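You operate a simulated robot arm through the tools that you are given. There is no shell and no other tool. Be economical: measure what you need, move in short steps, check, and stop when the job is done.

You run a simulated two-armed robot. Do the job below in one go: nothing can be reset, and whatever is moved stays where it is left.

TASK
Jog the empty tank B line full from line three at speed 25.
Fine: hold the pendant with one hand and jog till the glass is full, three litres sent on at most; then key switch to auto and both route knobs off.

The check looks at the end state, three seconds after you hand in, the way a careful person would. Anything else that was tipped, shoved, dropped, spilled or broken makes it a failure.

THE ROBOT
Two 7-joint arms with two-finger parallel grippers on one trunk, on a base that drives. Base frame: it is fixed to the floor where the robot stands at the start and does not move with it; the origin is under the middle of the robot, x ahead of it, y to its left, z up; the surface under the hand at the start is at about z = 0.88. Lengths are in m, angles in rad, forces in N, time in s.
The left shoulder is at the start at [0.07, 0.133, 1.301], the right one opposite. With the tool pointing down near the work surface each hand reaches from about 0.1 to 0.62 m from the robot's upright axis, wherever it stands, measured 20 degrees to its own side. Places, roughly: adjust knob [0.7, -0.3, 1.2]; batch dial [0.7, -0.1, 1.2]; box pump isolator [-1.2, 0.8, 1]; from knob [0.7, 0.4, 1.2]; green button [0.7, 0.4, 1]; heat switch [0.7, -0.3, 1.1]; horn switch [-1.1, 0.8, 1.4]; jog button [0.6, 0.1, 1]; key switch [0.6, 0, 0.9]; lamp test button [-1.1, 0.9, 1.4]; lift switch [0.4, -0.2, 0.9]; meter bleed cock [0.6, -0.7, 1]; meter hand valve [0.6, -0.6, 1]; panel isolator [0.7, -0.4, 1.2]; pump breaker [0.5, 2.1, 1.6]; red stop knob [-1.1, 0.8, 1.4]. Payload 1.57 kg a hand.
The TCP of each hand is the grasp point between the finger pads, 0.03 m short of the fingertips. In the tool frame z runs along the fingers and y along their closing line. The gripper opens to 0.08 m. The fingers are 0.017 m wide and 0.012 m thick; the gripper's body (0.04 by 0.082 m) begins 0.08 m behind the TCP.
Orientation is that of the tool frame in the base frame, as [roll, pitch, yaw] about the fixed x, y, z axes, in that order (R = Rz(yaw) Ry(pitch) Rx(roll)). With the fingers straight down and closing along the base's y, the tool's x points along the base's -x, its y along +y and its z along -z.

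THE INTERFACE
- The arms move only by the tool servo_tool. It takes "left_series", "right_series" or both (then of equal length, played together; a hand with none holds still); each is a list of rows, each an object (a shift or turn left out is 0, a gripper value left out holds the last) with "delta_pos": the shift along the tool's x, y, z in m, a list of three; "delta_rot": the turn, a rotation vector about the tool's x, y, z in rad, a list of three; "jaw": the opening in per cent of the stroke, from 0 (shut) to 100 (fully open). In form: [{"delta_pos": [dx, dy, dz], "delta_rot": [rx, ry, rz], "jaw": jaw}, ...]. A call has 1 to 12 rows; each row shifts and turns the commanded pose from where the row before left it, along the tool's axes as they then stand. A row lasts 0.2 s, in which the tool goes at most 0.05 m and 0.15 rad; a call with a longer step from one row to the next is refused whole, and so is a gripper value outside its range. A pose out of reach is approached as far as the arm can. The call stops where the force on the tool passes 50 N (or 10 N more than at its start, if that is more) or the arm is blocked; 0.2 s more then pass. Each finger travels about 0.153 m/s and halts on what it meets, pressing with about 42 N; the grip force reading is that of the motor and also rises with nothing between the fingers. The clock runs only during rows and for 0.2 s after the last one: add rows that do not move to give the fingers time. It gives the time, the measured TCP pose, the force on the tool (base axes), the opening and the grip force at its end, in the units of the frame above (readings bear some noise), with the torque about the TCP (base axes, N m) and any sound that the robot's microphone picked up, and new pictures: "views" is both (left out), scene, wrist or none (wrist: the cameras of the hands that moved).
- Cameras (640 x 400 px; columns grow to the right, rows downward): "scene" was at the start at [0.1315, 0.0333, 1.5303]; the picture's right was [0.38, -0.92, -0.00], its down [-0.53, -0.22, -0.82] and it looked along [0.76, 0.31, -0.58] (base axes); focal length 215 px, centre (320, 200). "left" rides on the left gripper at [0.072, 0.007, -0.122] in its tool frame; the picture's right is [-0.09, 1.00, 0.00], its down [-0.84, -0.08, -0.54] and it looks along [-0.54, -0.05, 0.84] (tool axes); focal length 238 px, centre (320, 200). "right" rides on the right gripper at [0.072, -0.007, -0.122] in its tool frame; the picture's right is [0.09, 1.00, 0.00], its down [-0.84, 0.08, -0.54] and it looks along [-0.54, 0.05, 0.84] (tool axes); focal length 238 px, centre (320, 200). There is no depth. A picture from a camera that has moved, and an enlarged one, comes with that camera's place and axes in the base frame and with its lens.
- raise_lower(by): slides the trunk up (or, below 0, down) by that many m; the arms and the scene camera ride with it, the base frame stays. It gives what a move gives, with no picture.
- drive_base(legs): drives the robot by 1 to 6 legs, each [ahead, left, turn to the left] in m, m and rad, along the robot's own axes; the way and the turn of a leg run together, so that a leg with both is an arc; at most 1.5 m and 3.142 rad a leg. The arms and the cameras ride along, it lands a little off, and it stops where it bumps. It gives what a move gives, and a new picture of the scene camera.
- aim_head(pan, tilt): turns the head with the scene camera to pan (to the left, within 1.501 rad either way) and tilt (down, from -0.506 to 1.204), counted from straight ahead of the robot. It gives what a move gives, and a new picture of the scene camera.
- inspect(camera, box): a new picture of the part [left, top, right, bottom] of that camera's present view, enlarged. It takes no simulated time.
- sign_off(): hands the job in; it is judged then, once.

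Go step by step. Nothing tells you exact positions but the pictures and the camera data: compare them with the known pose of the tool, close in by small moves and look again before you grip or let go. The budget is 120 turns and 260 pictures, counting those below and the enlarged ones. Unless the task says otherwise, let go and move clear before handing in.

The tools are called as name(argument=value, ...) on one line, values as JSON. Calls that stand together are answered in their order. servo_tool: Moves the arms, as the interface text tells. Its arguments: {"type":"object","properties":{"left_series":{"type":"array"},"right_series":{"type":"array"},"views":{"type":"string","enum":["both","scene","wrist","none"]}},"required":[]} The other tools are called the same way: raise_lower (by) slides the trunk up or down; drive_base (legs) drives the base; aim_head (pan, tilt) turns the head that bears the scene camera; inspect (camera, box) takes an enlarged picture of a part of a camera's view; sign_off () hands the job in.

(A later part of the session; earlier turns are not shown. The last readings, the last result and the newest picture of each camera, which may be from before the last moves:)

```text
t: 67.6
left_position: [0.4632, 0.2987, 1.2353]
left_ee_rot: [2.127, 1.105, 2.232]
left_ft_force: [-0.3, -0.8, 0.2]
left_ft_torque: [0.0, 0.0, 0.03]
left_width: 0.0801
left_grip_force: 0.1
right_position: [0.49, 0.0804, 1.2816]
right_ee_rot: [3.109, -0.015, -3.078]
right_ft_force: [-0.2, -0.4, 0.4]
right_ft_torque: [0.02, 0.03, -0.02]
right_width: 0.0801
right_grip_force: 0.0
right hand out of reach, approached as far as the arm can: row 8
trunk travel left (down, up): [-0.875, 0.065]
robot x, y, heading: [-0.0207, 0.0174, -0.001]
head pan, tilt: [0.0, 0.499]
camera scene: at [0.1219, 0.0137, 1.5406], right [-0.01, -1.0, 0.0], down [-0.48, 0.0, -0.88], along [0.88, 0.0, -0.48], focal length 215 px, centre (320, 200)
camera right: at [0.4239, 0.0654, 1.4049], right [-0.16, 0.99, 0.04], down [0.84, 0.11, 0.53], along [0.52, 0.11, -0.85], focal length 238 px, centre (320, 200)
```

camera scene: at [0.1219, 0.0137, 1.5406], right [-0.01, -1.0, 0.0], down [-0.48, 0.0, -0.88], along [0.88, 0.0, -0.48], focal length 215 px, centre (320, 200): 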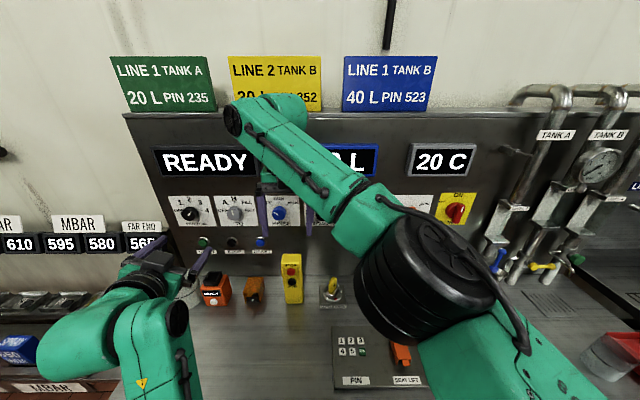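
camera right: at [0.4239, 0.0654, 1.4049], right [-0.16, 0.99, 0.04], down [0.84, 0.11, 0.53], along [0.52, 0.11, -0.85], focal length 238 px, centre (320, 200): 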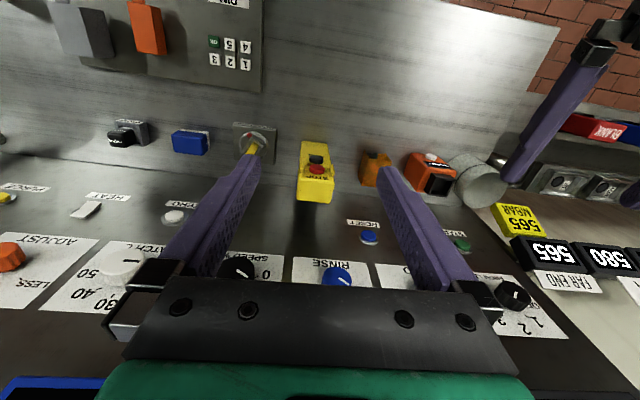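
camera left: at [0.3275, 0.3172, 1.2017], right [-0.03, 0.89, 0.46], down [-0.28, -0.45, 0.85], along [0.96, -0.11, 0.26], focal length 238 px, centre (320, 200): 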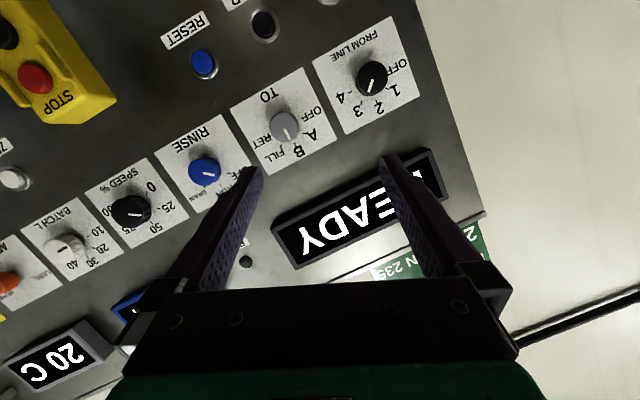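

The hand is over the desk but at the reach limit. Pitching it forward about 0.7 rad will gain reach, and the glasses stay visible in this posture.

servo_tool(right_series=[{"delta_rot": [0, -0.14, 0]}, {"delta_rot": [0, -0.14, 0]}, {"delta_rot": [0, -0.14, 0]}, {"delta_rot": [0, -0.14, 0]}, {"delta_rot": [0, -0.14, 0]}, {}], views="wrist")

inspect(camera="right", box=[240, 100, 400, 200])

inspect(camera="scene", box=[480, 120, 640, 290])

```text
t: 69.0
left_position: [0.4636, 0.3008, 1.236]
left_ee_rot: [2.13, 1.106, 2.236]
left_ft_force: [0.1, -0.4, -0.2]
left_ft_torque: [-0.01, 0.02, -0.01]
left_width: 0.0801
left_grip_force: 0.1
right_position: [0.4888, 0.0834, 1.2813]
right_ee_rot: [3.101, 0.686, -3.105]
right_ft_force: [-0.1, 0.6, -0.2]
right_ft_torque: [0.04, 0.01, 0.0]
right_width: 0.0802
right_grip_force: 0.1
trunk travel left (down, up): [-0.875, 0.065]
robot x, y, heading: [-0.0231, 0.0202, -0.005]
head pan, tilt: [0.0, 0.499]
camera right: at [0.3587, 0.0668, 1.3301], right [-0.13, 0.99, -0.03], down [0.3, 0.07, 0.95], along [0.94, 0.12, -0.31], focal length 238 px, centre (320, 200)
```

right: 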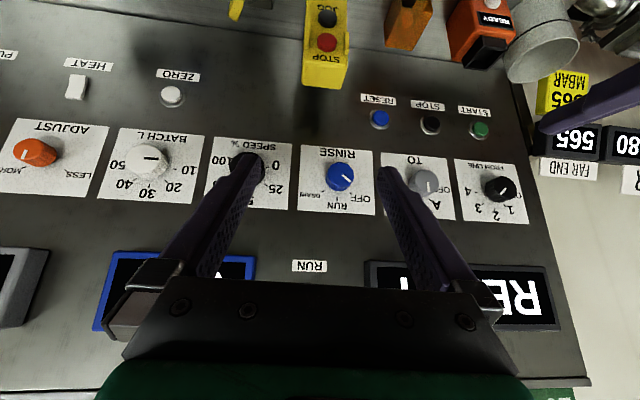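

```text
4.00 times, centred on (320, 150) of right
camera zoom: at [0.3587, 0.0668, 1.3301], right [-0.13, 0.99, -0.03], down [0.3, 0.07, 0.95], along [0.94, 0.12, -0.31], focal length 953 px, centre (320, 400)
```

zoom: 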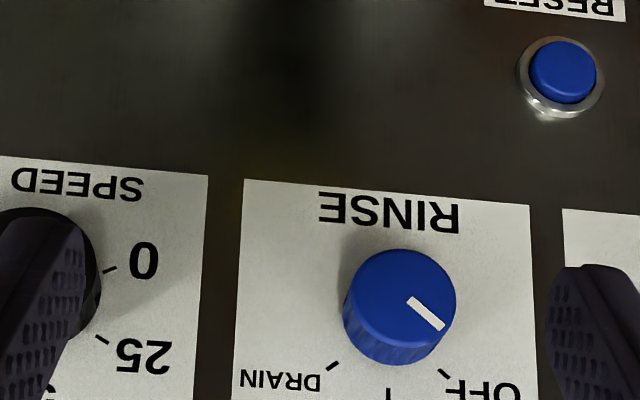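

```text
2.35 times, centred on (560, 205) of scene
camera zoom: at [0.1213, 0.0168, 1.5407], right [-0.01, -1.0, 0.0], down [-0.48, 0.0, -0.88], along [0.88, 0.0, -0.48], focal length 505 px, centre (-245, 188)
```

zoom: 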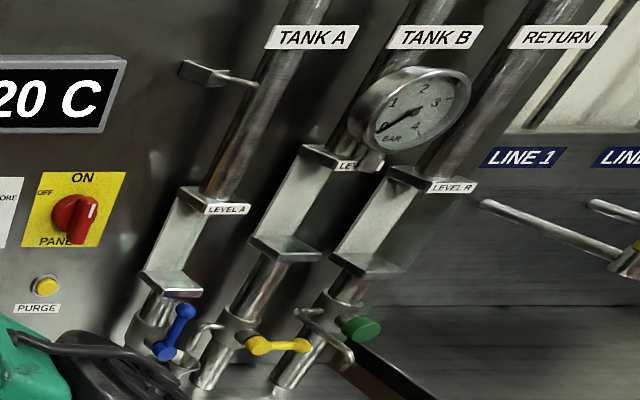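

The LEVEL B glass is clearly visible and empty. The pendant's top is centred at about (0.609, 0.097), about 0.058 m wide and 0.044 m deep. I'll take the right hand to a standoff along the approach line.

servo_tool(right_series=[{"delta_pos": [0.018, 0.0015, 0.043]}, {"delta_pos": [0.018, 0.0015, 0.043]}, {"delta_pos": [0.018, 0.0015, 0.043]}, {}], views="both")

inspect(camera="scene", box=[220, 220, 380, 320])

```text
t: 70.0
left_position: [0.4632, 0.3012, 1.2356]
left_ee_rot: [2.126, 1.105, 2.234]
left_ft_force: [0.5, 0.3, 0.0]
left_ft_torque: [0.01, -0.01, -0.01]
left_width: 0.0801
left_grip_force: 0.0
right_position: [0.5277, 0.0916, 1.1467]
right_ee_rot: [3.101, 0.684, -3.104]
right_ft_force: [0.6, -0.4, -0.7]
right_ft_torque: [0.02, 0.0, 0.0]
right_width: 0.0802
right_grip_force: 0.1
trunk travel left (down, up): [-0.875, 0.065]
robot x, y, heading: [-0.0215, 0.0107, -0.004]
head pan, tilt: [0.0, 0.499]
camera scene: at [0.121, 0.016, 1.5407], right [-0.01, -1.0, 0.0], down [-0.48, 0.0, -0.88], along [0.88, 0.0, -0.48], focal length 215 px, centre (320, 200)
camera right: at [0.397, 0.0763, 1.1958], right [-0.13, 0.99, -0.03], down [0.3, 0.07, 0.95], along [0.94, 0.12, -0.31], focal length 238 px, centre (320, 200)
```

scene: 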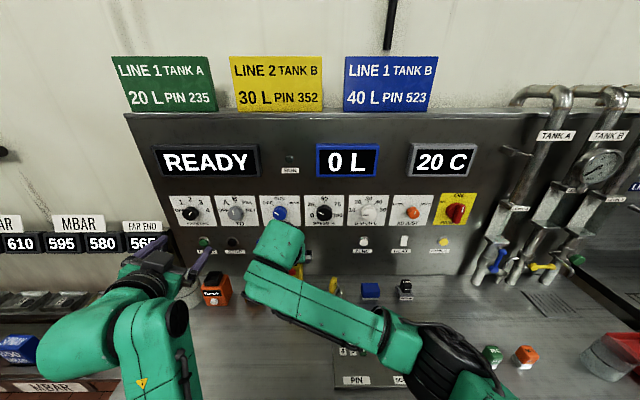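
right: 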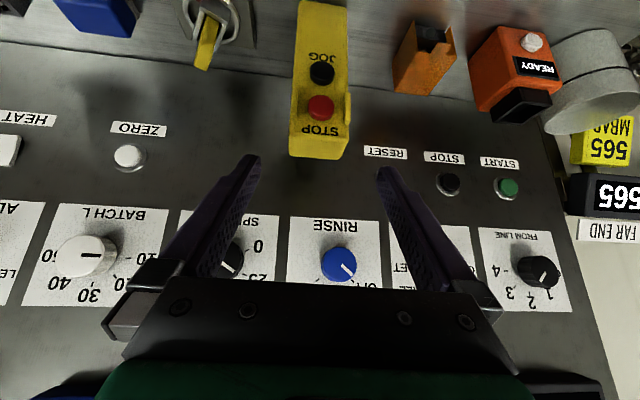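

```text
4.00 times, centred on (300, 270) of scene
camera zoom: at [0.121, 0.016, 1.5407], right [-0.01, -1.0, 0.0], down [-0.48, 0.0, -0.88], along [0.88, 0.0, -0.48], focal length 859 px, centre (400, -80)
```

zoom: 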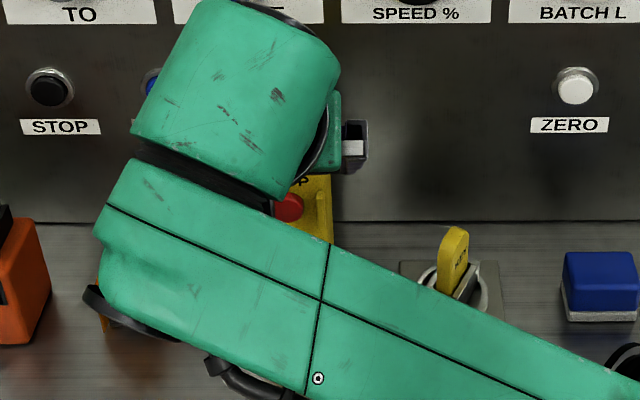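

Fingers and pendant are aligned. I'll advance along the tool axis and check before gripping.

servo_tool(right_series=[{"delta_pos": [0, 0, 0.04]}, {"delta_pos": [0, 0, 0.04]}, {"delta_pos": [0, 0, 0.03]}, {}], views="wrist")

```text
t: 71.0
left_position: [0.4633, 0.3005, 1.2359]
left_ee_rot: [2.126, 1.108, 2.234]
left_ft_force: [1.1, -0.2, -0.6]
left_ft_torque: [0.03, 0.04, -0.03]
left_width: 0.0802
left_grip_force: 0.0
right_position: [0.5964, 0.1002, 1.061]
right_ee_rot: [3.101, 0.683, -3.103]
right_ft_force: [0.4, 0.1, 0.3]
right_ft_torque: [0.02, -0.01, 0.0]
right_width: 0.08
right_grip_force: 0.1
trunk travel left (down, up): [-0.875, 0.065]
robot x, y, heading: [-0.0178, 0.016, -0.008]
head pan, tilt: [0.0, 0.499]
camera right: at [0.4665, 0.0841, 1.1103], right [-0.14, 0.99, -0.03], down [0.3, 0.07, 0.95], along [0.94, 0.12, -0.31], focal length 238 px, centre (320, 200)
```

right: 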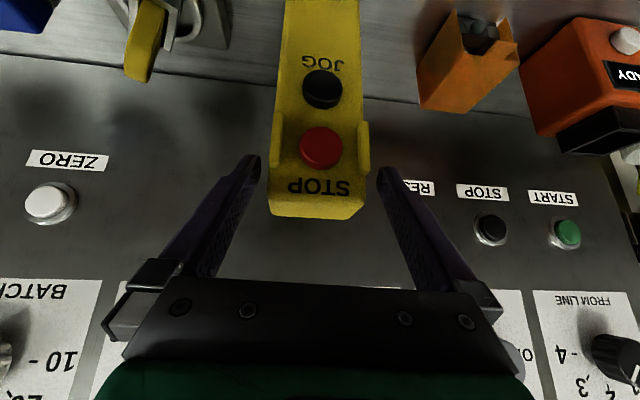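

servo_tool(right_series=[{"delta_pos": [0, 0, 0.012]}, {"jaw": 0}, {"jaw": 0}, {"jaw": 0}], views="both")

```text
t: 72.0
left_position: [0.4638, 0.3001, 1.2357]
left_ee_rot: [2.132, 1.106, 2.234]
left_ft_force: [0.6, -0.4, 0.3]
left_ft_torque: [-0.01, -0.01, 0.01]
left_width: 0.0798
left_grip_force: 0.2
right_position: [0.6049, 0.1025, 1.0525]
right_ee_rot: [3.099, 0.685, -3.105]
right_ft_force: [0.4, -0.1, 1.4]
right_ft_torque: [-0.14, -0.3, 0.02]
right_width: 0.0597
right_grip_force: 42.4
trunk travel left (down, up): [-0.875, 0.065]
robot x, y, heading: [-0.0225, 0.0136, -0.007]
head pan, tilt: [0.0, 0.499]
camera scene: at [0.1214, 0.0162, 1.5407], right [-0.01, -1.0, 0.0], down [-0.48, 0.0, -0.88], along [0.88, 0.0, -0.48], focal length 215 px, centre (320, 200)
camera right: at [0.4746, 0.0855, 1.1007], right [-0.13, 0.99, -0.03], down [0.3, 0.07, 0.95], along [0.94, 0.12, -0.31], focal length 238 px, centre (320, 200)
```

scene: 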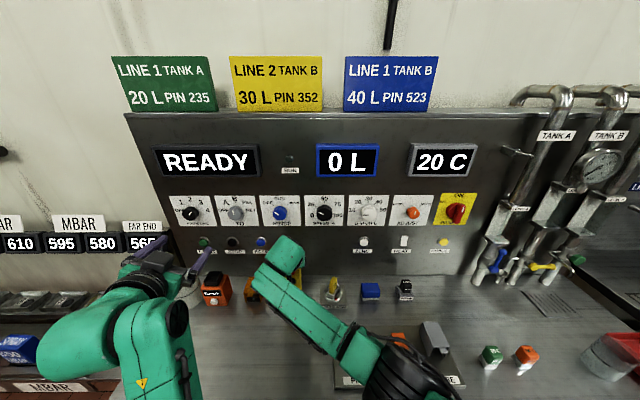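
right: 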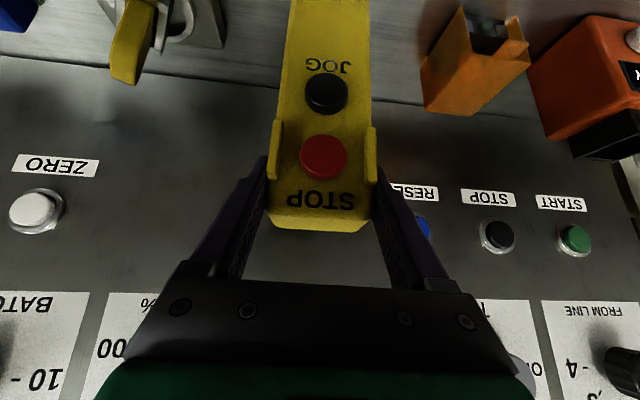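

The pendant is gripped. Now I'll reorient the left hand with jaws shut, pointing forward-right and camera side out left, ready to press JOG at about (0.587, 0.102, 0.997).

servo_tool(left_series=[{"delta_rot": [0.061, -0.105, 0.0724], "jaw": 0}, {"delta_rot": [0.061, -0.105, 0.0724]}, {"delta_rot": [0.061, -0.105, 0.0724]}, {"delta_rot": [0.061, -0.105, 0.0724]}, {"delta_rot": [0.061, -0.105, 0.0724]}, {}], views="both")

```text
t: 72.4
left_position: [0.4666, 0.3288, 1.2454]
left_ee_rot: [1.866, 0.922, 1.938]
left_ft_force: [-0.4, -0.6, 0.1]
left_ft_torque: [0.01, 0.01, 0.0]
left_width: 0.0001
left_grip_force: 22.1
left hand out of reach, approached as far as the arm can: row 1, 2
right_position: [0.6044, 0.1031, 1.0516]
right_ee_rot: [3.103, 0.685, -3.102]
right_ft_force: [-0.8, -1.0, 0.4]
right_ft_torque: [-0.2, 0.01, -0.02]
right_width: 0.0599
right_grip_force: 42.2
trunk travel left (down, up): [-0.875, 0.065]
robot x, y, heading: [-0.0207, 0.0207, -0.007]
head pan, tilt: [0.0, 0.499]
stopped in row 2 (left hand): the arm was blocked; the commanded pose is now the measured one
camera scene: at [0.1209, 0.0175, 1.5407], right [-0.01, -1.0, 0.0], down [-0.48, 0.0, -0.88], along [0.88, 0.0, -0.48], focal length 215 px, centre (320, 200)
camera left: at [0.3312, 0.3586, 1.2137], right [0.02, 0.76, 0.65], down [-0.35, -0.6, 0.72], along [0.94, -0.24, 0.25], focal length 238 px, centre (320, 200)
```

scene: 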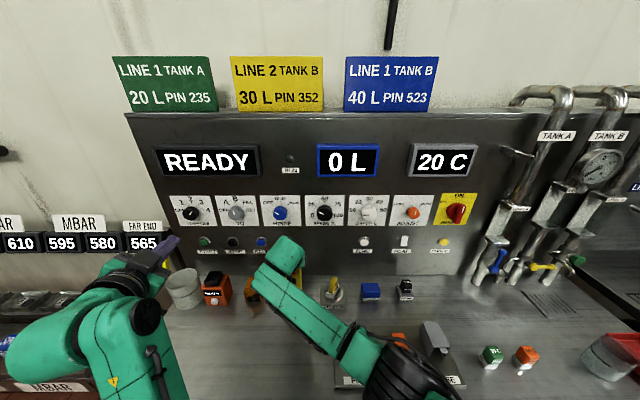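
left: 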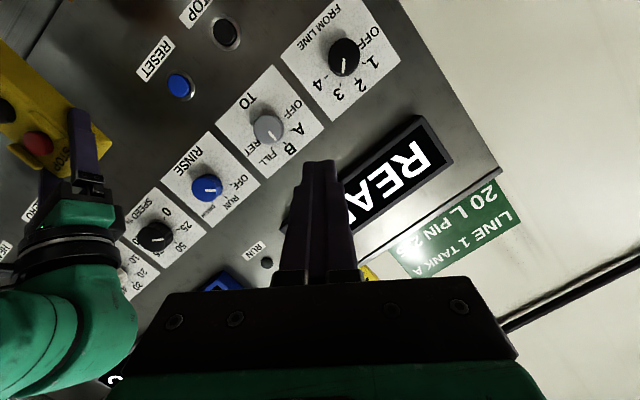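

servo_tool(left_series=[{"delta_pos": [0.001, -0.031, 0.023]}, {"delta_pos": [0.001, -0.031, 0.023]}, {"delta_pos": [0.001, -0.031, 0.023]}, {"delta_pos": [0.001, -0.031, 0.023]}, {}], views="both")

```text
t: 73.6
left_position: [0.5551, 0.2363, 1.1557]
left_ee_rot: [1.865, 0.923, 1.936]
left_ft_force: [0.8, -0.4, -1.5]
left_ft_torque: [-0.01, -0.02, -0.01]
left_width: 0.0002
left_grip_force: 21.0
right_position: [0.6051, 0.1029, 1.0518]
right_ee_rot: [3.101, 0.686, -3.103]
right_ft_force: [0.0, 0.1, 0.8]
right_ft_torque: [-0.21, -0.16, 0.01]
right_width: 0.0597
right_grip_force: 42.1
trunk travel left (down, up): [-0.875, 0.065]
robot x, y, heading: [-0.0198, 0.0144, -0.006]
head pan, tilt: [0.0, 0.499]
camera scene: at [0.121, 0.0165, 1.5407], right [-0.01, -1.0, 0.0], down [-0.48, 0.0, -0.88], along [0.88, 0.0, -0.48], focal length 215 px, centre (320, 200)
camera left: at [0.4203, 0.2679, 1.1231], right [0.02, 0.76, 0.65], down [-0.35, -0.6, 0.72], along [0.94, -0.24, 0.25], focal length 238 px, centre (320, 200)
```

scene: 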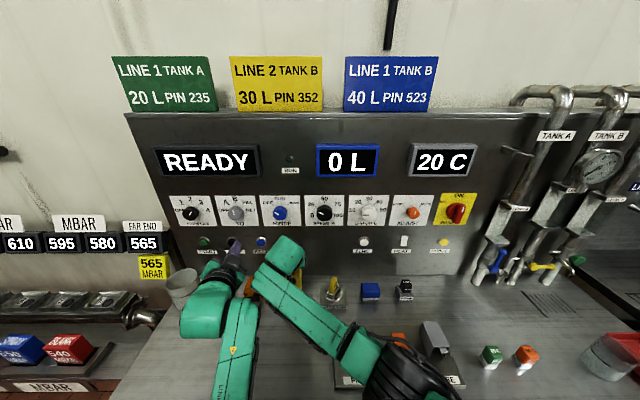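
left: 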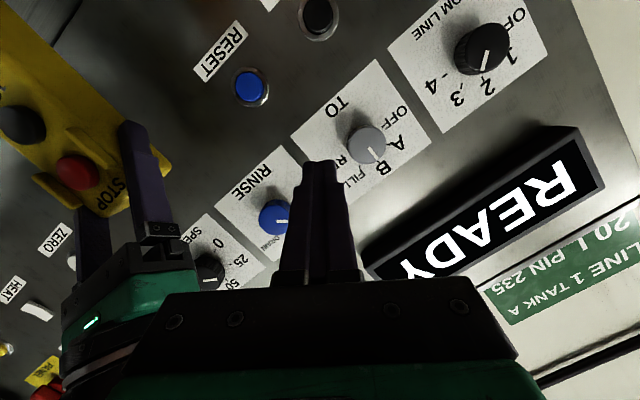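

servo_tool(left_series=[{"delta_rot": [0.053, -0.128, 0.022]}, {"delta_rot": [0.053, -0.128, 0.022]}, {"delta_rot": [0.053, -0.128, 0.022]}, {}], views="wrist")

inspect(camera="scene", box=[150, 180, 310, 310])

```text
t: 74.6
left_position: [0.5539, 0.2372, 1.1551]
left_ee_rot: [1.515, 0.902, 1.294]
left_ft_force: [0.1, 0.2, -0.4]
left_ft_torque: [0.0, -0.03, 0.02]
left_width: 0.0001
left_grip_force: 21.5
right_position: [0.6042, 0.1022, 1.0528]
right_ee_rot: [3.099, 0.685, -3.104]
right_ft_force: [0.4, 0.4, 1.0]
right_ft_torque: [-0.07, -0.22, -0.01]
right_width: 0.0595
right_grip_force: 41.8
trunk travel left (down, up): [-0.875, 0.065]
robot x, y, heading: [-0.0209, 0.0169, -0.008]
head pan, tilt: [0.0, 0.499]
camera left: at [0.4493, 0.3143, 1.098], right [0.14, 0.71, 0.69], down [-0.68, -0.43, 0.59], along [0.72, -0.55, 0.42], focal length 238 px, centre (320, 200)
```

left: 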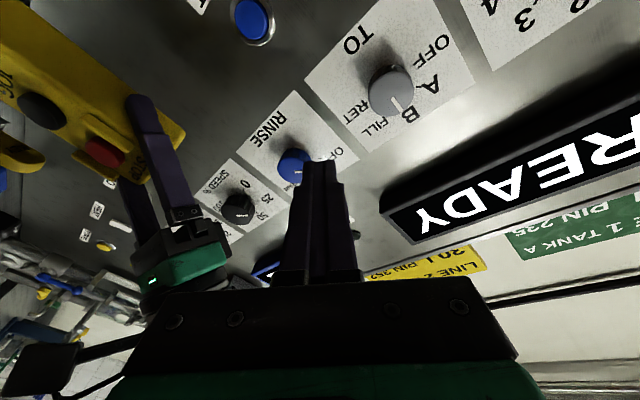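

```text
3.08 times, centred on (230, 245) of scene
camera zoom: at [0.1211, 0.0155, 1.5407], right [-0.01, -1.0, 0.0], down [-0.48, 0.0, -0.88], along [0.88, 0.0, -0.48], focal length 661 px, centre (597, 62)
```

zoom: 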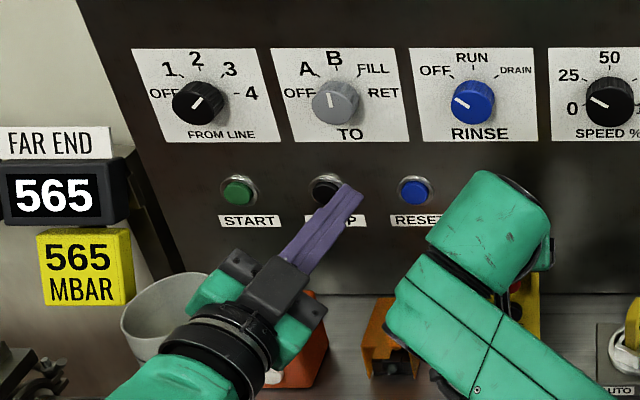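

FROM=3 and TO=B are confirmed, and the left hand is oriented. I'll back it off slightly, then lower it to JOG height.

servo_tool(left_series=[{"delta_pos": [-0.009, -0.007, -0.0486]}, {"delta_pos": [0.0284, -0.0273, -0.0013]}, {"delta_pos": [0.0284, -0.0273, -0.0013]}, {"delta_pos": [0.0284, -0.0273, -0.0013]}, {"delta_pos": [0.0284, -0.0273, -0.0013]}, {}], views="both")

```text
t: 76.0
left_position: [0.5016, 0.2228, 0.9977]
left_ee_rot: [1.514, 0.904, 1.293]
left_ft_force: [0.4, -0.2, 0.1]
left_ft_torque: [0.0, 0.0, -0.01]
left_width: 0.0002
left_grip_force: 21.3
right_position: [0.6045, 0.1037, 1.0517]
right_ee_rot: [3.101, 0.684, -3.103]
right_ft_force: [0.6, 0.7, 1.7]
right_ft_torque: [-0.11, -0.28, 0.03]
right_width: 0.0597
right_grip_force: 42.1
trunk travel left (down, up): [-0.875, 0.065]
robot x, y, heading: [-0.0189, 0.0155, -0.007]
head pan, tilt: [0.0, 0.499]
camera scene: at [0.1211, 0.0165, 1.5407], right [-0.01, -1.0, 0.0], down [-0.48, 0.0, -0.88], along [0.88, 0.0, -0.48], focal length 215 px, centre (320, 200)
camera left: at [0.3962, 0.2998, 0.9418], right [0.14, 0.71, 0.69], down [-0.68, -0.43, 0.59], along [0.72, -0.55, 0.42], focal length 238 px, centre (320, 200)
```

scene: 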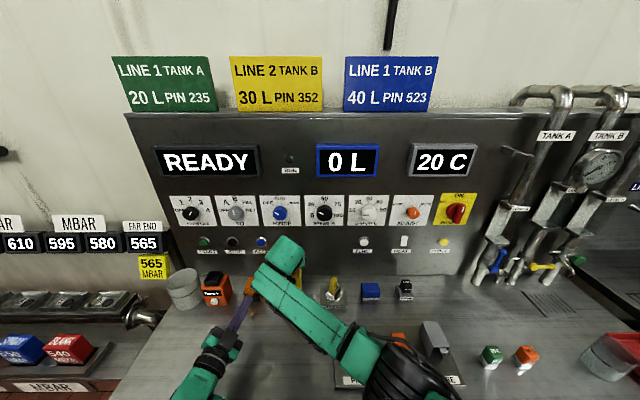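
left: 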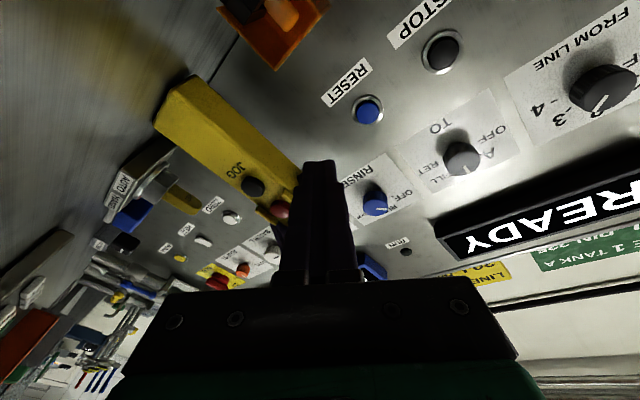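

servo_tool(left_series=[{"delta_pos": [-0.0213, -0.0245, 0.0173]}, {"delta_pos": [-0.0213, -0.0245, 0.0173]}, {"delta_pos": [-0.0213, -0.0245, 0.0173]}, {}], views="wrist")

inspect(camera="right", box=[240, 0, 400, 200])

```text
t: 77.0
left_position: [0.5303, 0.118, 1.0078]
left_ee_rot: [1.512, 0.902, 1.295]
left_ft_force: [-0.7, -0.1, -0.4]
left_ft_torque: [-0.01, -0.02, 0.03]
left_width: 0.0001
left_grip_force: 21.3
right_position: [0.6041, 0.1027, 1.0521]
right_ee_rot: [3.102, 0.684, -3.104]
right_ft_force: [1.2, -0.6, 2.2]
right_ft_torque: [-0.27, -0.32, 0.01]
right_width: 0.0599
right_grip_force: 41.8
trunk travel left (down, up): [-0.875, 0.065]
robot x, y, heading: [-0.0213, 0.0141, -0.006]
head pan, tilt: [0.0, 0.499]
camera left: at [0.425, 0.1949, 0.9502], right [0.14, 0.71, 0.69], down [-0.68, -0.43, 0.59], along [0.72, -0.55, 0.42], focal length 238 px, centre (320, 200)
```

left: 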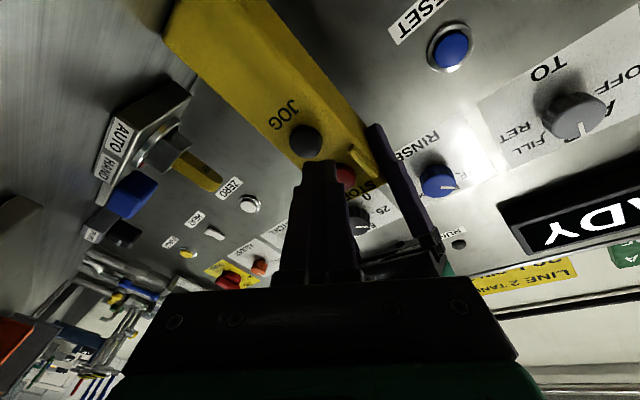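

```text
2.00 times, centred on (320, 100) of right
camera zoom: at [0.4742, 0.0859, 1.1008], right [-0.13, 0.99, -0.03], down [0.3, 0.07, 0.95], along [0.94, 0.12, -0.31], focal length 477 px, centre (320, 400)
```

zoom: 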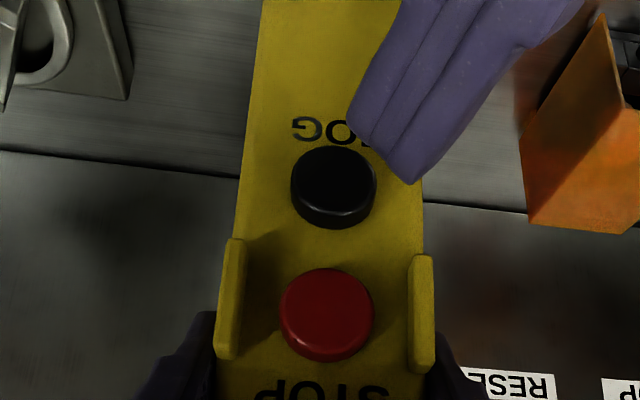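

The right wrist camera shows JOG and the finger well. I'll line the fingertip up just in front of JOG.

servo_tool(left_series=[{"delta_pos": [0.0044, -0.01, 0.008]}, {}], views="none")

inspect(camera="right", box=[240, 0, 400, 200])

inspect(camera="left", box=[220, 60, 420, 240])

```text
t: 77.6
left_position: [0.5375, 0.1108, 0.9972]
left_ee_rot: [1.513, 0.902, 1.294]
left_ft_force: [0.5, -0.1, 0.2]
left_ft_torque: [0.0, 0.0, 0.02]
left_width: 0.0
left_grip_force: 21.3
right_position: [0.6035, 0.1028, 1.0523]
right_ee_rot: [3.101, 0.686, -3.103]
right_ft_force: [-0.2, -0.2, 2.4]
right_ft_torque: [-0.21, -0.21, 0.0]
right_width: 0.0596
right_grip_force: 42.3
trunk travel left (down, up): [-0.875, 0.065]
robot x, y, heading: [-0.0158, 0.0175, -0.006]
head pan, tilt: [0.0, 0.499]
```

```text
2.00 times, centred on (320, 100) of right
camera zoom: at [0.4741, 0.0857, 1.1008], right [-0.13, 0.99, -0.03], down [0.3, 0.07, 0.95], along [0.94, 0.12, -0.31], focal length 477 px, centre (320, 400)
```

zoom: 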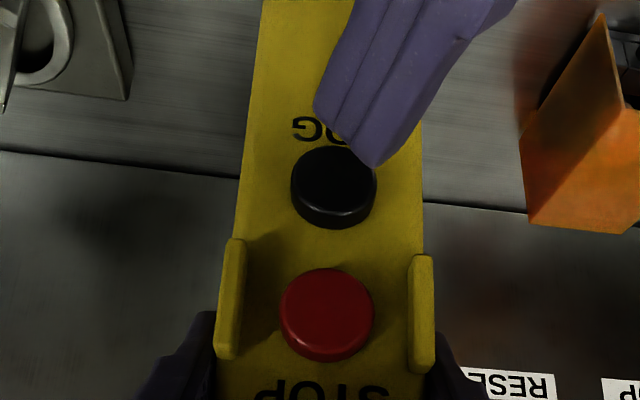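

```text
2.22 times, centred on (320, 150) of left
camera zoom: at [0.4315, 0.1877, 0.9404], right [0.14, 0.71, 0.69], down [-0.68, -0.43, 0.59], along [0.72, -0.55, 0.42], focal length 530 px, centre (320, 311)
```

zoom: 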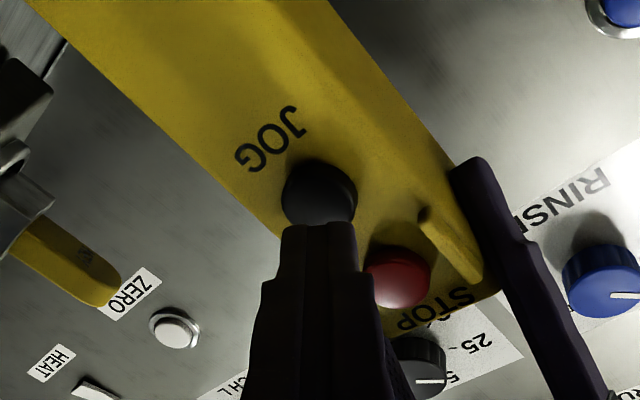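

servo_tool(left_series=[{"delta_pos": [0.002, 0.001, 0.012]}], views="scene")

```text
t: 78.0
left_position: [0.5484, 0.1101, 0.9953]
left_ee_rot: [1.512, 0.902, 1.292]
left_ft_force: [0.5, 0.0, 0.2]
left_ft_torque: [-0.02, -0.02, -0.05]
left_width: 0.0001
left_grip_force: 21.4
right_position: [0.6047, 0.1013, 1.0528]
right_ee_rot: [3.099, 0.684, -3.105]
right_ft_force: [0.0, -0.2, 1.4]
right_ft_torque: [-0.13, -0.17, -0.01]
right_width: 0.0597
right_grip_force: 41.7
trunk travel left (down, up): [-0.875, 0.065]
robot x, y, heading: [-0.0178, 0.0166, -0.006]
head pan, tilt: [0.0, 0.499]
camera scene: at [0.1208, 0.016, 1.5407], right [-0.01, -1.0, 0.0], down [-0.48, 0.0, -0.88], along [0.88, 0.0, -0.48], focal length 215 px, centre (320, 200)
```

scene: 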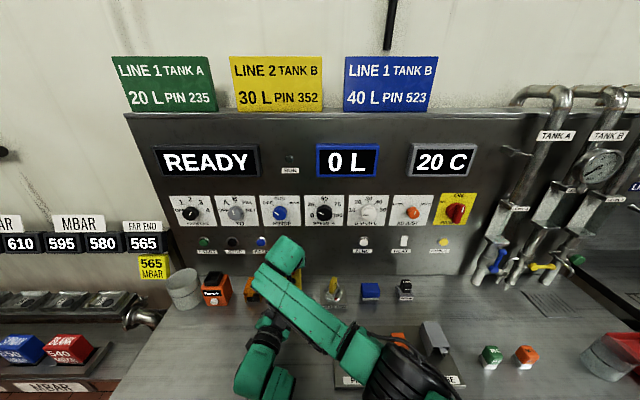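

No contact yet. I'll step forward in small increments.

servo_tool(left_series=[{"delta_pos": [0.001, 0.0, 0.006]}], views="scene")

inspect(camera="right", box=[240, 0, 400, 200])

```text
t: 78.4
left_position: [0.5557, 0.1104, 0.9953]
left_ee_rot: [1.514, 0.903, 1.293]
left_ft_force: [-3.9, 0.7, 1.4]
left_ft_torque: [-0.03, -0.02, 0.02]
left_width: 0.0
left_grip_force: 21.7
right_position: [0.6042, 0.1012, 1.0515]
right_ee_rot: [3.101, 0.684, -3.104]
right_ft_force: [1.3, -0.4, 0.7]
right_ft_torque: [-0.08, -0.18, 0.0]
right_width: 0.0596
right_grip_force: 42.1
trunk travel left (down, up): [-0.875, 0.065]
robot x, y, heading: [-0.019, 0.0165, -0.005]
head pan, tilt: [0.0, 0.499]
heard: click
camera scene: at [0.1205, 0.0164, 1.5407], right [-0.01, -1.0, 0.0], down [-0.48, 0.0, -0.88], along [0.88, 0.0, -0.48], focal length 215 px, centre (320, 200)
```

scene: 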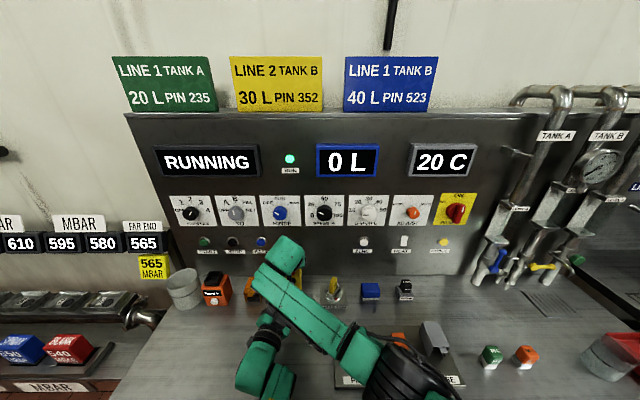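

```text
2.00 times, centred on (320, 100) of right
camera zoom: at [0.4739, 0.0855, 1.1008], right [-0.13, 0.99, -0.03], down [0.3, 0.07, 0.95], along [0.94, 0.12, -0.31], focal length 477 px, centre (320, 400)
```

zoom: 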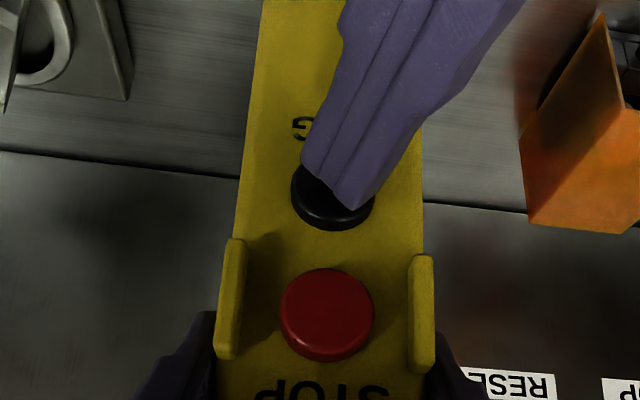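

JOG clicked and the pump reads RUNNING. I'll hold it for 1 s and watch the glass and meter.

servo_tool(left_series=[{}, {}, {}, {}], views="none")

inspect(camera="scene", box=[480, 120, 640, 290])

inspect(camera="scene", box=[140, 130, 480, 260])

```text
t: 79.4
left_position: [0.5541, 0.1087, 0.9951]
left_ee_rot: [1.513, 0.901, 1.294]
left_ft_force: [-3.5, -0.1, -0.4]
left_ft_torque: [-0.03, -0.02, 0.01]
left_width: 0.0
left_grip_force: 21.0
right_position: [0.6047, 0.1024, 1.0515]
right_ee_rot: [3.101, 0.685, -3.104]
right_ft_force: [1.9, -0.1, 0.5]
right_ft_torque: [-0.13, -0.14, -0.05]
right_width: 0.0597
right_grip_force: 41.9
trunk travel left (down, up): [-0.875, 0.065]
robot x, y, heading: [-0.0169, 0.0187, -0.004]
head pan, tilt: [0.0, 0.499]
```

```text
2.35 times, centred on (560, 205) of scene
camera zoom: at [0.1207, 0.0163, 1.5407], right [-0.01, -1.0, 0.0], down [-0.48, 0.0, -0.88], along [0.88, 0.0, -0.48], focal length 505 px, centre (-245, 188)
```

zoom: 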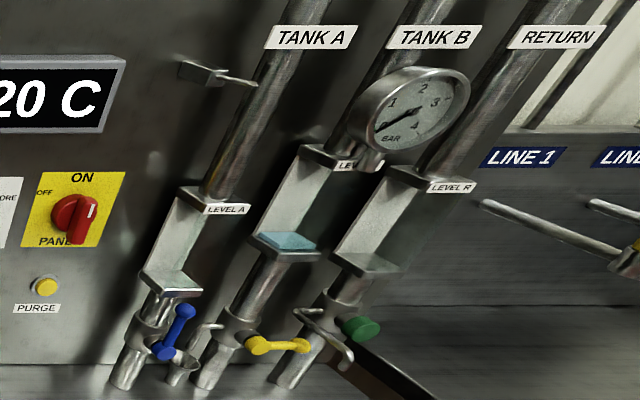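

```text
1.88 times, centred on (310, 195) of scene
camera zoom: at [0.1207, 0.0163, 1.5407], right [-0.01, -1.0, 0.0], down [-0.48, 0.0, -0.88], along [0.88, 0.0, -0.48], focal length 404 px, centre (339, 209)
```

zoom: 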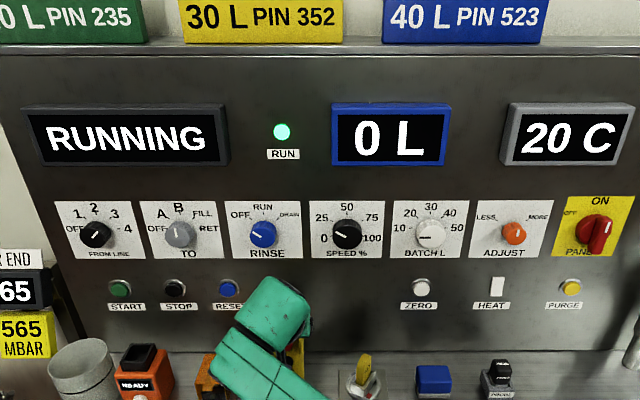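

The LEVEL B glass has started to fill after about 1.2 s. I'll hold on in steps.

servo_tool(left_series=[{}, {}, {}, {}, {}, {}, {}, {}, {}, {}], views="none")

inspect(camera="scene", box=[310, 120, 640, 290])

```text
t: 81.6
left_position: [0.5542, 0.1093, 0.9966]
left_ee_rot: [1.515, 0.902, 1.294]
left_ft_force: [-2.7, 0.2, -0.1]
left_ft_torque: [-0.02, -0.04, 0.04]
left_width: 0.0
left_grip_force: 21.3
right_position: [0.6035, 0.1019, 1.0522]
right_ee_rot: [3.102, 0.686, -3.104]
right_ft_force: [2.7, -1.1, -0.5]
right_ft_torque: [-0.27, -0.16, -0.04]
right_width: 0.0596
right_grip_force: 42.4
trunk travel left (down, up): [-0.875, 0.065]
robot x, y, heading: [-0.0245, 0.0222, -0.003]
head pan, tilt: [0.0, 0.499]
```

```text
1.94 times, centred on (475, 205) of scene
camera zoom: at [0.1208, 0.0161, 1.5407], right [-0.01, -1.0, 0.0], down [-0.48, 0.0, -0.88], along [0.88, 0.0, -0.48], focal length 416 px, centre (19, 190)
```

zoom: 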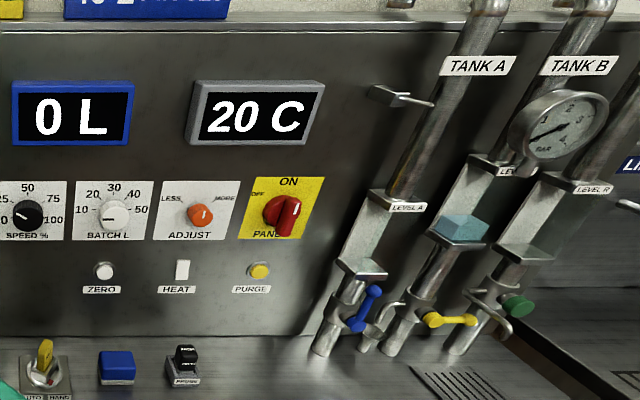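

About 30 % after 3.4 s. I'll hold 2.4 s more.

servo_tool(left_series=[{}, {}, {}, {}, {}, {}, {}, {}, {}, {}, {}, {}], views="none")

inspect(camera="scene", box=[310, 120, 640, 290])

inspect(camera="scene", box=[520, 170, 600, 260])

```text
t: 84.2
left_position: [0.5558, 0.1095, 0.995]
left_ee_rot: [1.514, 0.902, 1.294]
left_ft_force: [-2.2, 0.4, -0.1]
left_ft_torque: [-0.01, -0.06, 0.04]
left_width: 0.0002
left_grip_force: 21.3
right_position: [0.6044, 0.102, 1.0513]
right_ee_rot: [3.102, 0.685, -3.102]
right_ft_force: [3.4, -1.8, 0.1]
right_ft_torque: [-0.29, -0.23, -0.06]
right_width: 0.0596
right_grip_force: 41.5
trunk travel left (down, up): [-0.875, 0.065]
robot x, y, heading: [-0.0212, 0.015, -0.01]
head pan, tilt: [0.0, 0.499]
```

```text
1.94 times, centred on (475, 205) of scene
camera zoom: at [0.1208, 0.0161, 1.5407], right [-0.01, -1.0, 0.0], down [-0.48, 0.0, -0.88], along [0.88, 0.0, -0.48], focal length 416 px, centre (19, 190)
```

zoom: 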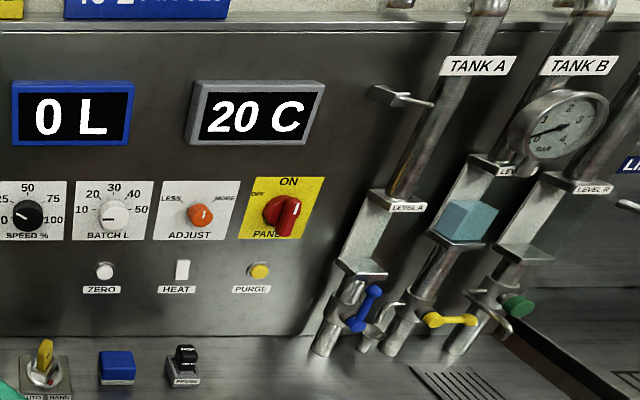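

```text
4.44 times, centred on (560, 215) of scene
camera zoom: at [0.1208, 0.0161, 1.5407], right [-0.01, -1.0, 0.0], down [-0.48, 0.0, -0.88], along [0.88, 0.0, -0.48], focal length 954 px, centre (-747, 133)
```

zoom: 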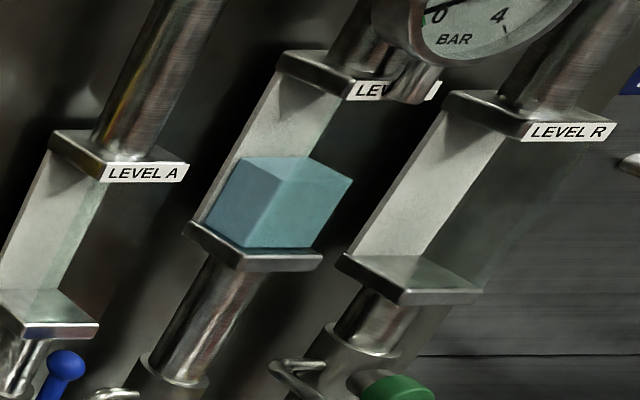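

About 45 % after 6 s. I'll hold on, with a slight extra push.

servo_tool(left_series=[{"delta_pos": [0, 0, 0.001]}, {}, {}, {}, {}, {}, {}, {}, {}, {}, {}, {}], views="none")

inspect(camera="scene", box=[520, 170, 600, 260])

inspect(camera="scene", box=[140, 130, 480, 260])

```text
t: 86.8
left_position: [0.5553, 0.1099, 0.9959]
left_ee_rot: [1.515, 0.901, 1.296]
left_ft_force: [-3.0, 0.4, -0.3]
left_ft_torque: [-0.02, -0.05, 0.01]
left_width: 0.0
left_grip_force: 20.7
right_position: [0.6035, 0.102, 1.0515]
right_ee_rot: [3.101, 0.683, -3.104]
right_ft_force: [2.9, 0.3, 1.0]
right_ft_torque: [-0.21, -0.22, -0.06]
right_width: 0.0598
right_grip_force: 41.8
trunk travel left (down, up): [-0.875, 0.065]
robot x, y, heading: [-0.0197, 0.0168, -0.003]
head pan, tilt: [0.0, 0.499]
```

```text
4.44 times, centred on (560, 215) of scene
camera zoom: at [0.1208, 0.016, 1.5407], right [-0.01, -1.0, 0.0], down [-0.48, 0.0, -0.88], along [0.88, 0.0, -0.48], focal length 954 px, centre (-747, 133)
```

zoom: 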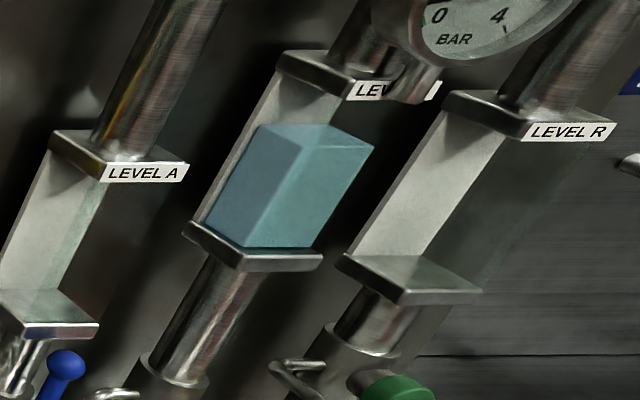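

```text
1.88 times, centred on (310, 195) of scene
camera zoom: at [0.1208, 0.016, 1.5407], right [-0.01, -1.0, 0.0], down [-0.48, 0.0, -0.88], along [0.88, 0.0, -0.48], focal length 404 px, centre (339, 209)
```

zoom: 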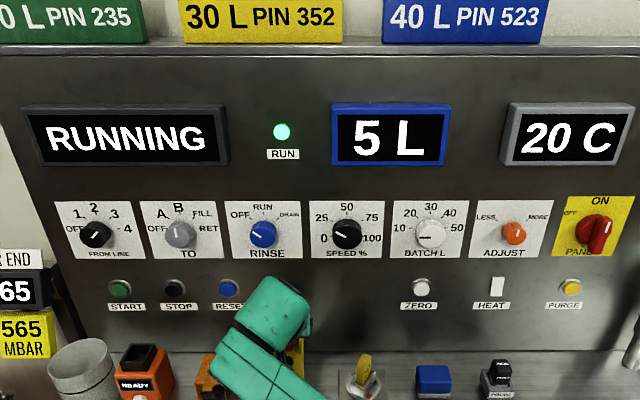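

The level is at about 70 % and the meter reads 5 L, apparently in coarse steps. I'll hold 2 s more and look.

servo_tool(left_series=[{}, {}, {}, {}, {}, {}, {}, {}, {}], views="none")

inspect(camera="scene", box=[520, 170, 600, 260])

inspect(camera="scene", box=[140, 130, 480, 260])

```text
t: 88.8
left_position: [0.5555, 0.1099, 0.9953]
left_ee_rot: [1.513, 0.902, 1.296]
left_ft_force: [-3.7, 0.1, -0.2]
left_ft_torque: [-0.02, 0.01, 0.0]
left_width: 0.0002
left_grip_force: 21.0
right_position: [0.6043, 0.1022, 1.0517]
right_ee_rot: [3.102, 0.684, -3.102]
right_ft_force: [2.1, 0.0, 2.0]
right_ft_torque: [-0.23, -0.19, -0.06]
right_width: 0.0596
right_grip_force: 41.8
trunk travel left (down, up): [-0.875, 0.065]
robot x, y, heading: [-0.0205, 0.0189, -0.004]
head pan, tilt: [0.0, 0.499]
```

```text
4.44 times, centred on (560, 215) of scene
camera zoom: at [0.1208, 0.016, 1.5407], right [-0.01, -1.0, 0.0], down [-0.48, 0.0, -0.88], along [0.88, 0.0, -0.48], focal length 954 px, centre (-747, 133)
```

zoom: 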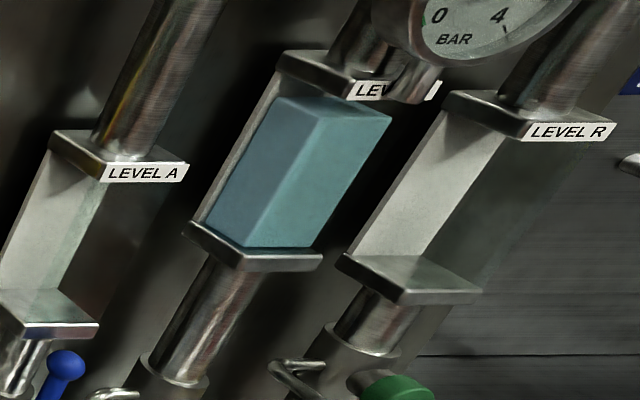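

```text
1.88 times, centred on (310, 195) of scene
camera zoom: at [0.1208, 0.016, 1.5407], right [-0.01, -1.0, 0.0], down [-0.48, 0.0, -0.88], along [0.88, 0.0, -0.48], focal length 404 px, centre (339, 209)
```

zoom: 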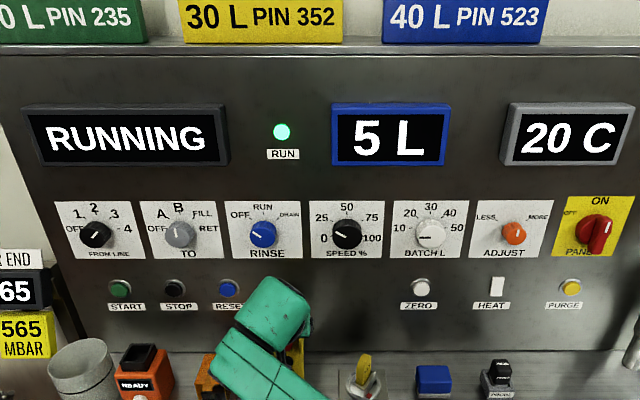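

About 87 % now. I'll hold another 1.2 s.

servo_tool(left_series=[{}, {}, {}, {}, {}], views="none")

inspect(camera="scene", box=[530, 170, 590, 240])

```text
t: 90.0
left_position: [0.5562, 0.1091, 0.9966]
left_ee_rot: [1.513, 0.903, 1.295]
left_ft_force: [-2.8, -0.6, 0.6]
left_ft_torque: [-0.03, -0.01, -0.01]
left_width: 0.0
left_grip_force: 21.2
right_position: [0.6047, 0.1017, 1.0521]
right_ee_rot: [3.104, 0.685, -3.104]
right_ft_force: [3.2, -0.5, 1.2]
right_ft_torque: [-0.24, -0.2, -0.05]
right_width: 0.0597
right_grip_force: 42.4
trunk travel left (down, up): [-0.875, 0.065]
robot x, y, heading: [-0.0219, 0.0156, -0.003]
head pan, tilt: [0.0, 0.499]
```

```text
5.71 times, centred on (560, 205) of scene
camera zoom: at [0.1208, 0.016, 1.5407], right [-0.01, -1.0, 0.0], down [-0.48, 0.0, -0.88], along [0.88, 0.0, -0.48], focal length 1227 px, centre (-1051, 171)
```

zoom: 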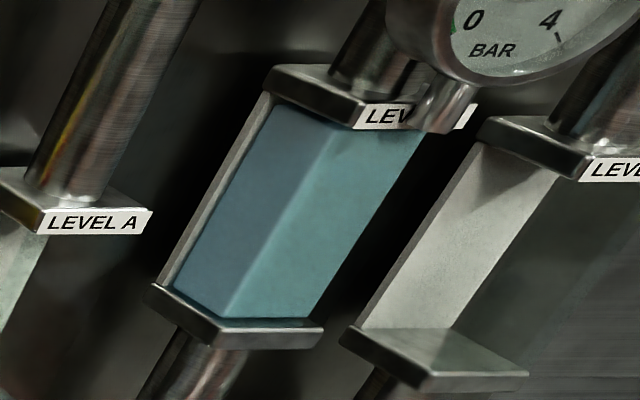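

The glass looks about full, though the top plate hides the last few millimetres. I'll hold 0.6 s more for certainty and release in the same call.

servo_tool(left_series=[{}, {}, {}, {"delta_pos": [0, 0, -0.04]}, {"delta_pos": [0, 0, -0.02]}], views="scene")

inspect(camera="scene", box=[530, 170, 590, 240])

```text
t: 91.2
left_position: [0.4977, 0.1232, 0.9954]
left_ee_rot: [1.512, 0.901, 1.292]
left_ft_force: [-0.2, -1.0, 0.5]
left_ft_torque: [-0.01, 0.02, -0.03]
left_width: 0.0002
left_grip_force: 21.6
right_position: [0.6036, 0.1017, 1.0521]
right_ee_rot: [3.1, 0.681, -3.105]
right_ft_force: [-2.3, 0.2, 1.7]
right_ft_torque: [-0.1, 0.19, -0.02]
right_width: 0.0593
right_grip_force: 41.6
trunk travel left (down, up): [-0.875, 0.065]
robot x, y, heading: [-0.0198, 0.0146, -0.008]
head pan, tilt: [0.0, 0.499]
camera scene: at [0.12, 0.0163, 1.5408], right [-0.01, -1.0, 0.0], down [-0.48, 0.0, -0.88], along [0.88, 0.0, -0.48], focal length 215 px, centre (320, 200)
```

scene: 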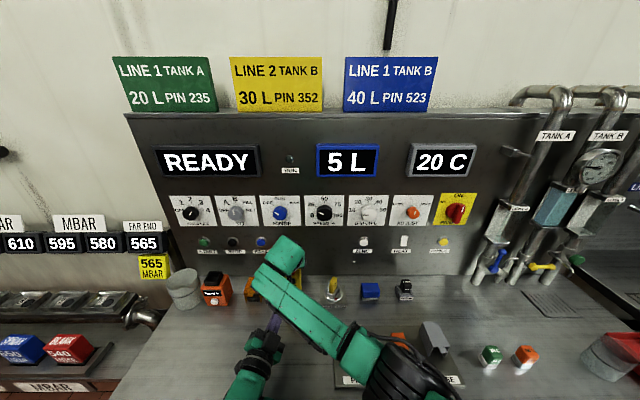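

```text
5.71 times, centred on (560, 205) of scene
camera zoom: at [0.12, 0.0163, 1.5408], right [-0.01, -1.0, 0.0], down [-0.48, 0.0, -0.88], along [0.88, 0.0, -0.48], focal length 1227 px, centre (-1051, 171)
```

zoom: 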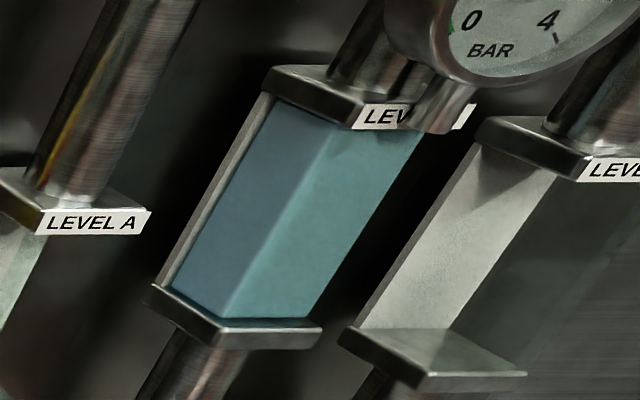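

The pump has stopped and reads READY. The left wrist camera looks up from low, so I'll use it to check the top of the glass.

inspect(camera="left", box=[0, 200, 200, 400])

```text
2.00 times, centred on (100, 300) of left
camera zoom: at [0.3923, 0.1992, 0.9382], right [0.14, 0.71, 0.69], down [-0.68, -0.43, 0.59], along [0.72, -0.55, 0.42], focal length 477 px, centre (760, 0)
```

zoom: 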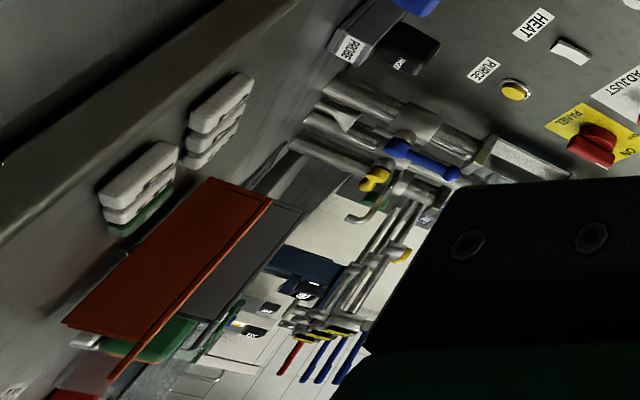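

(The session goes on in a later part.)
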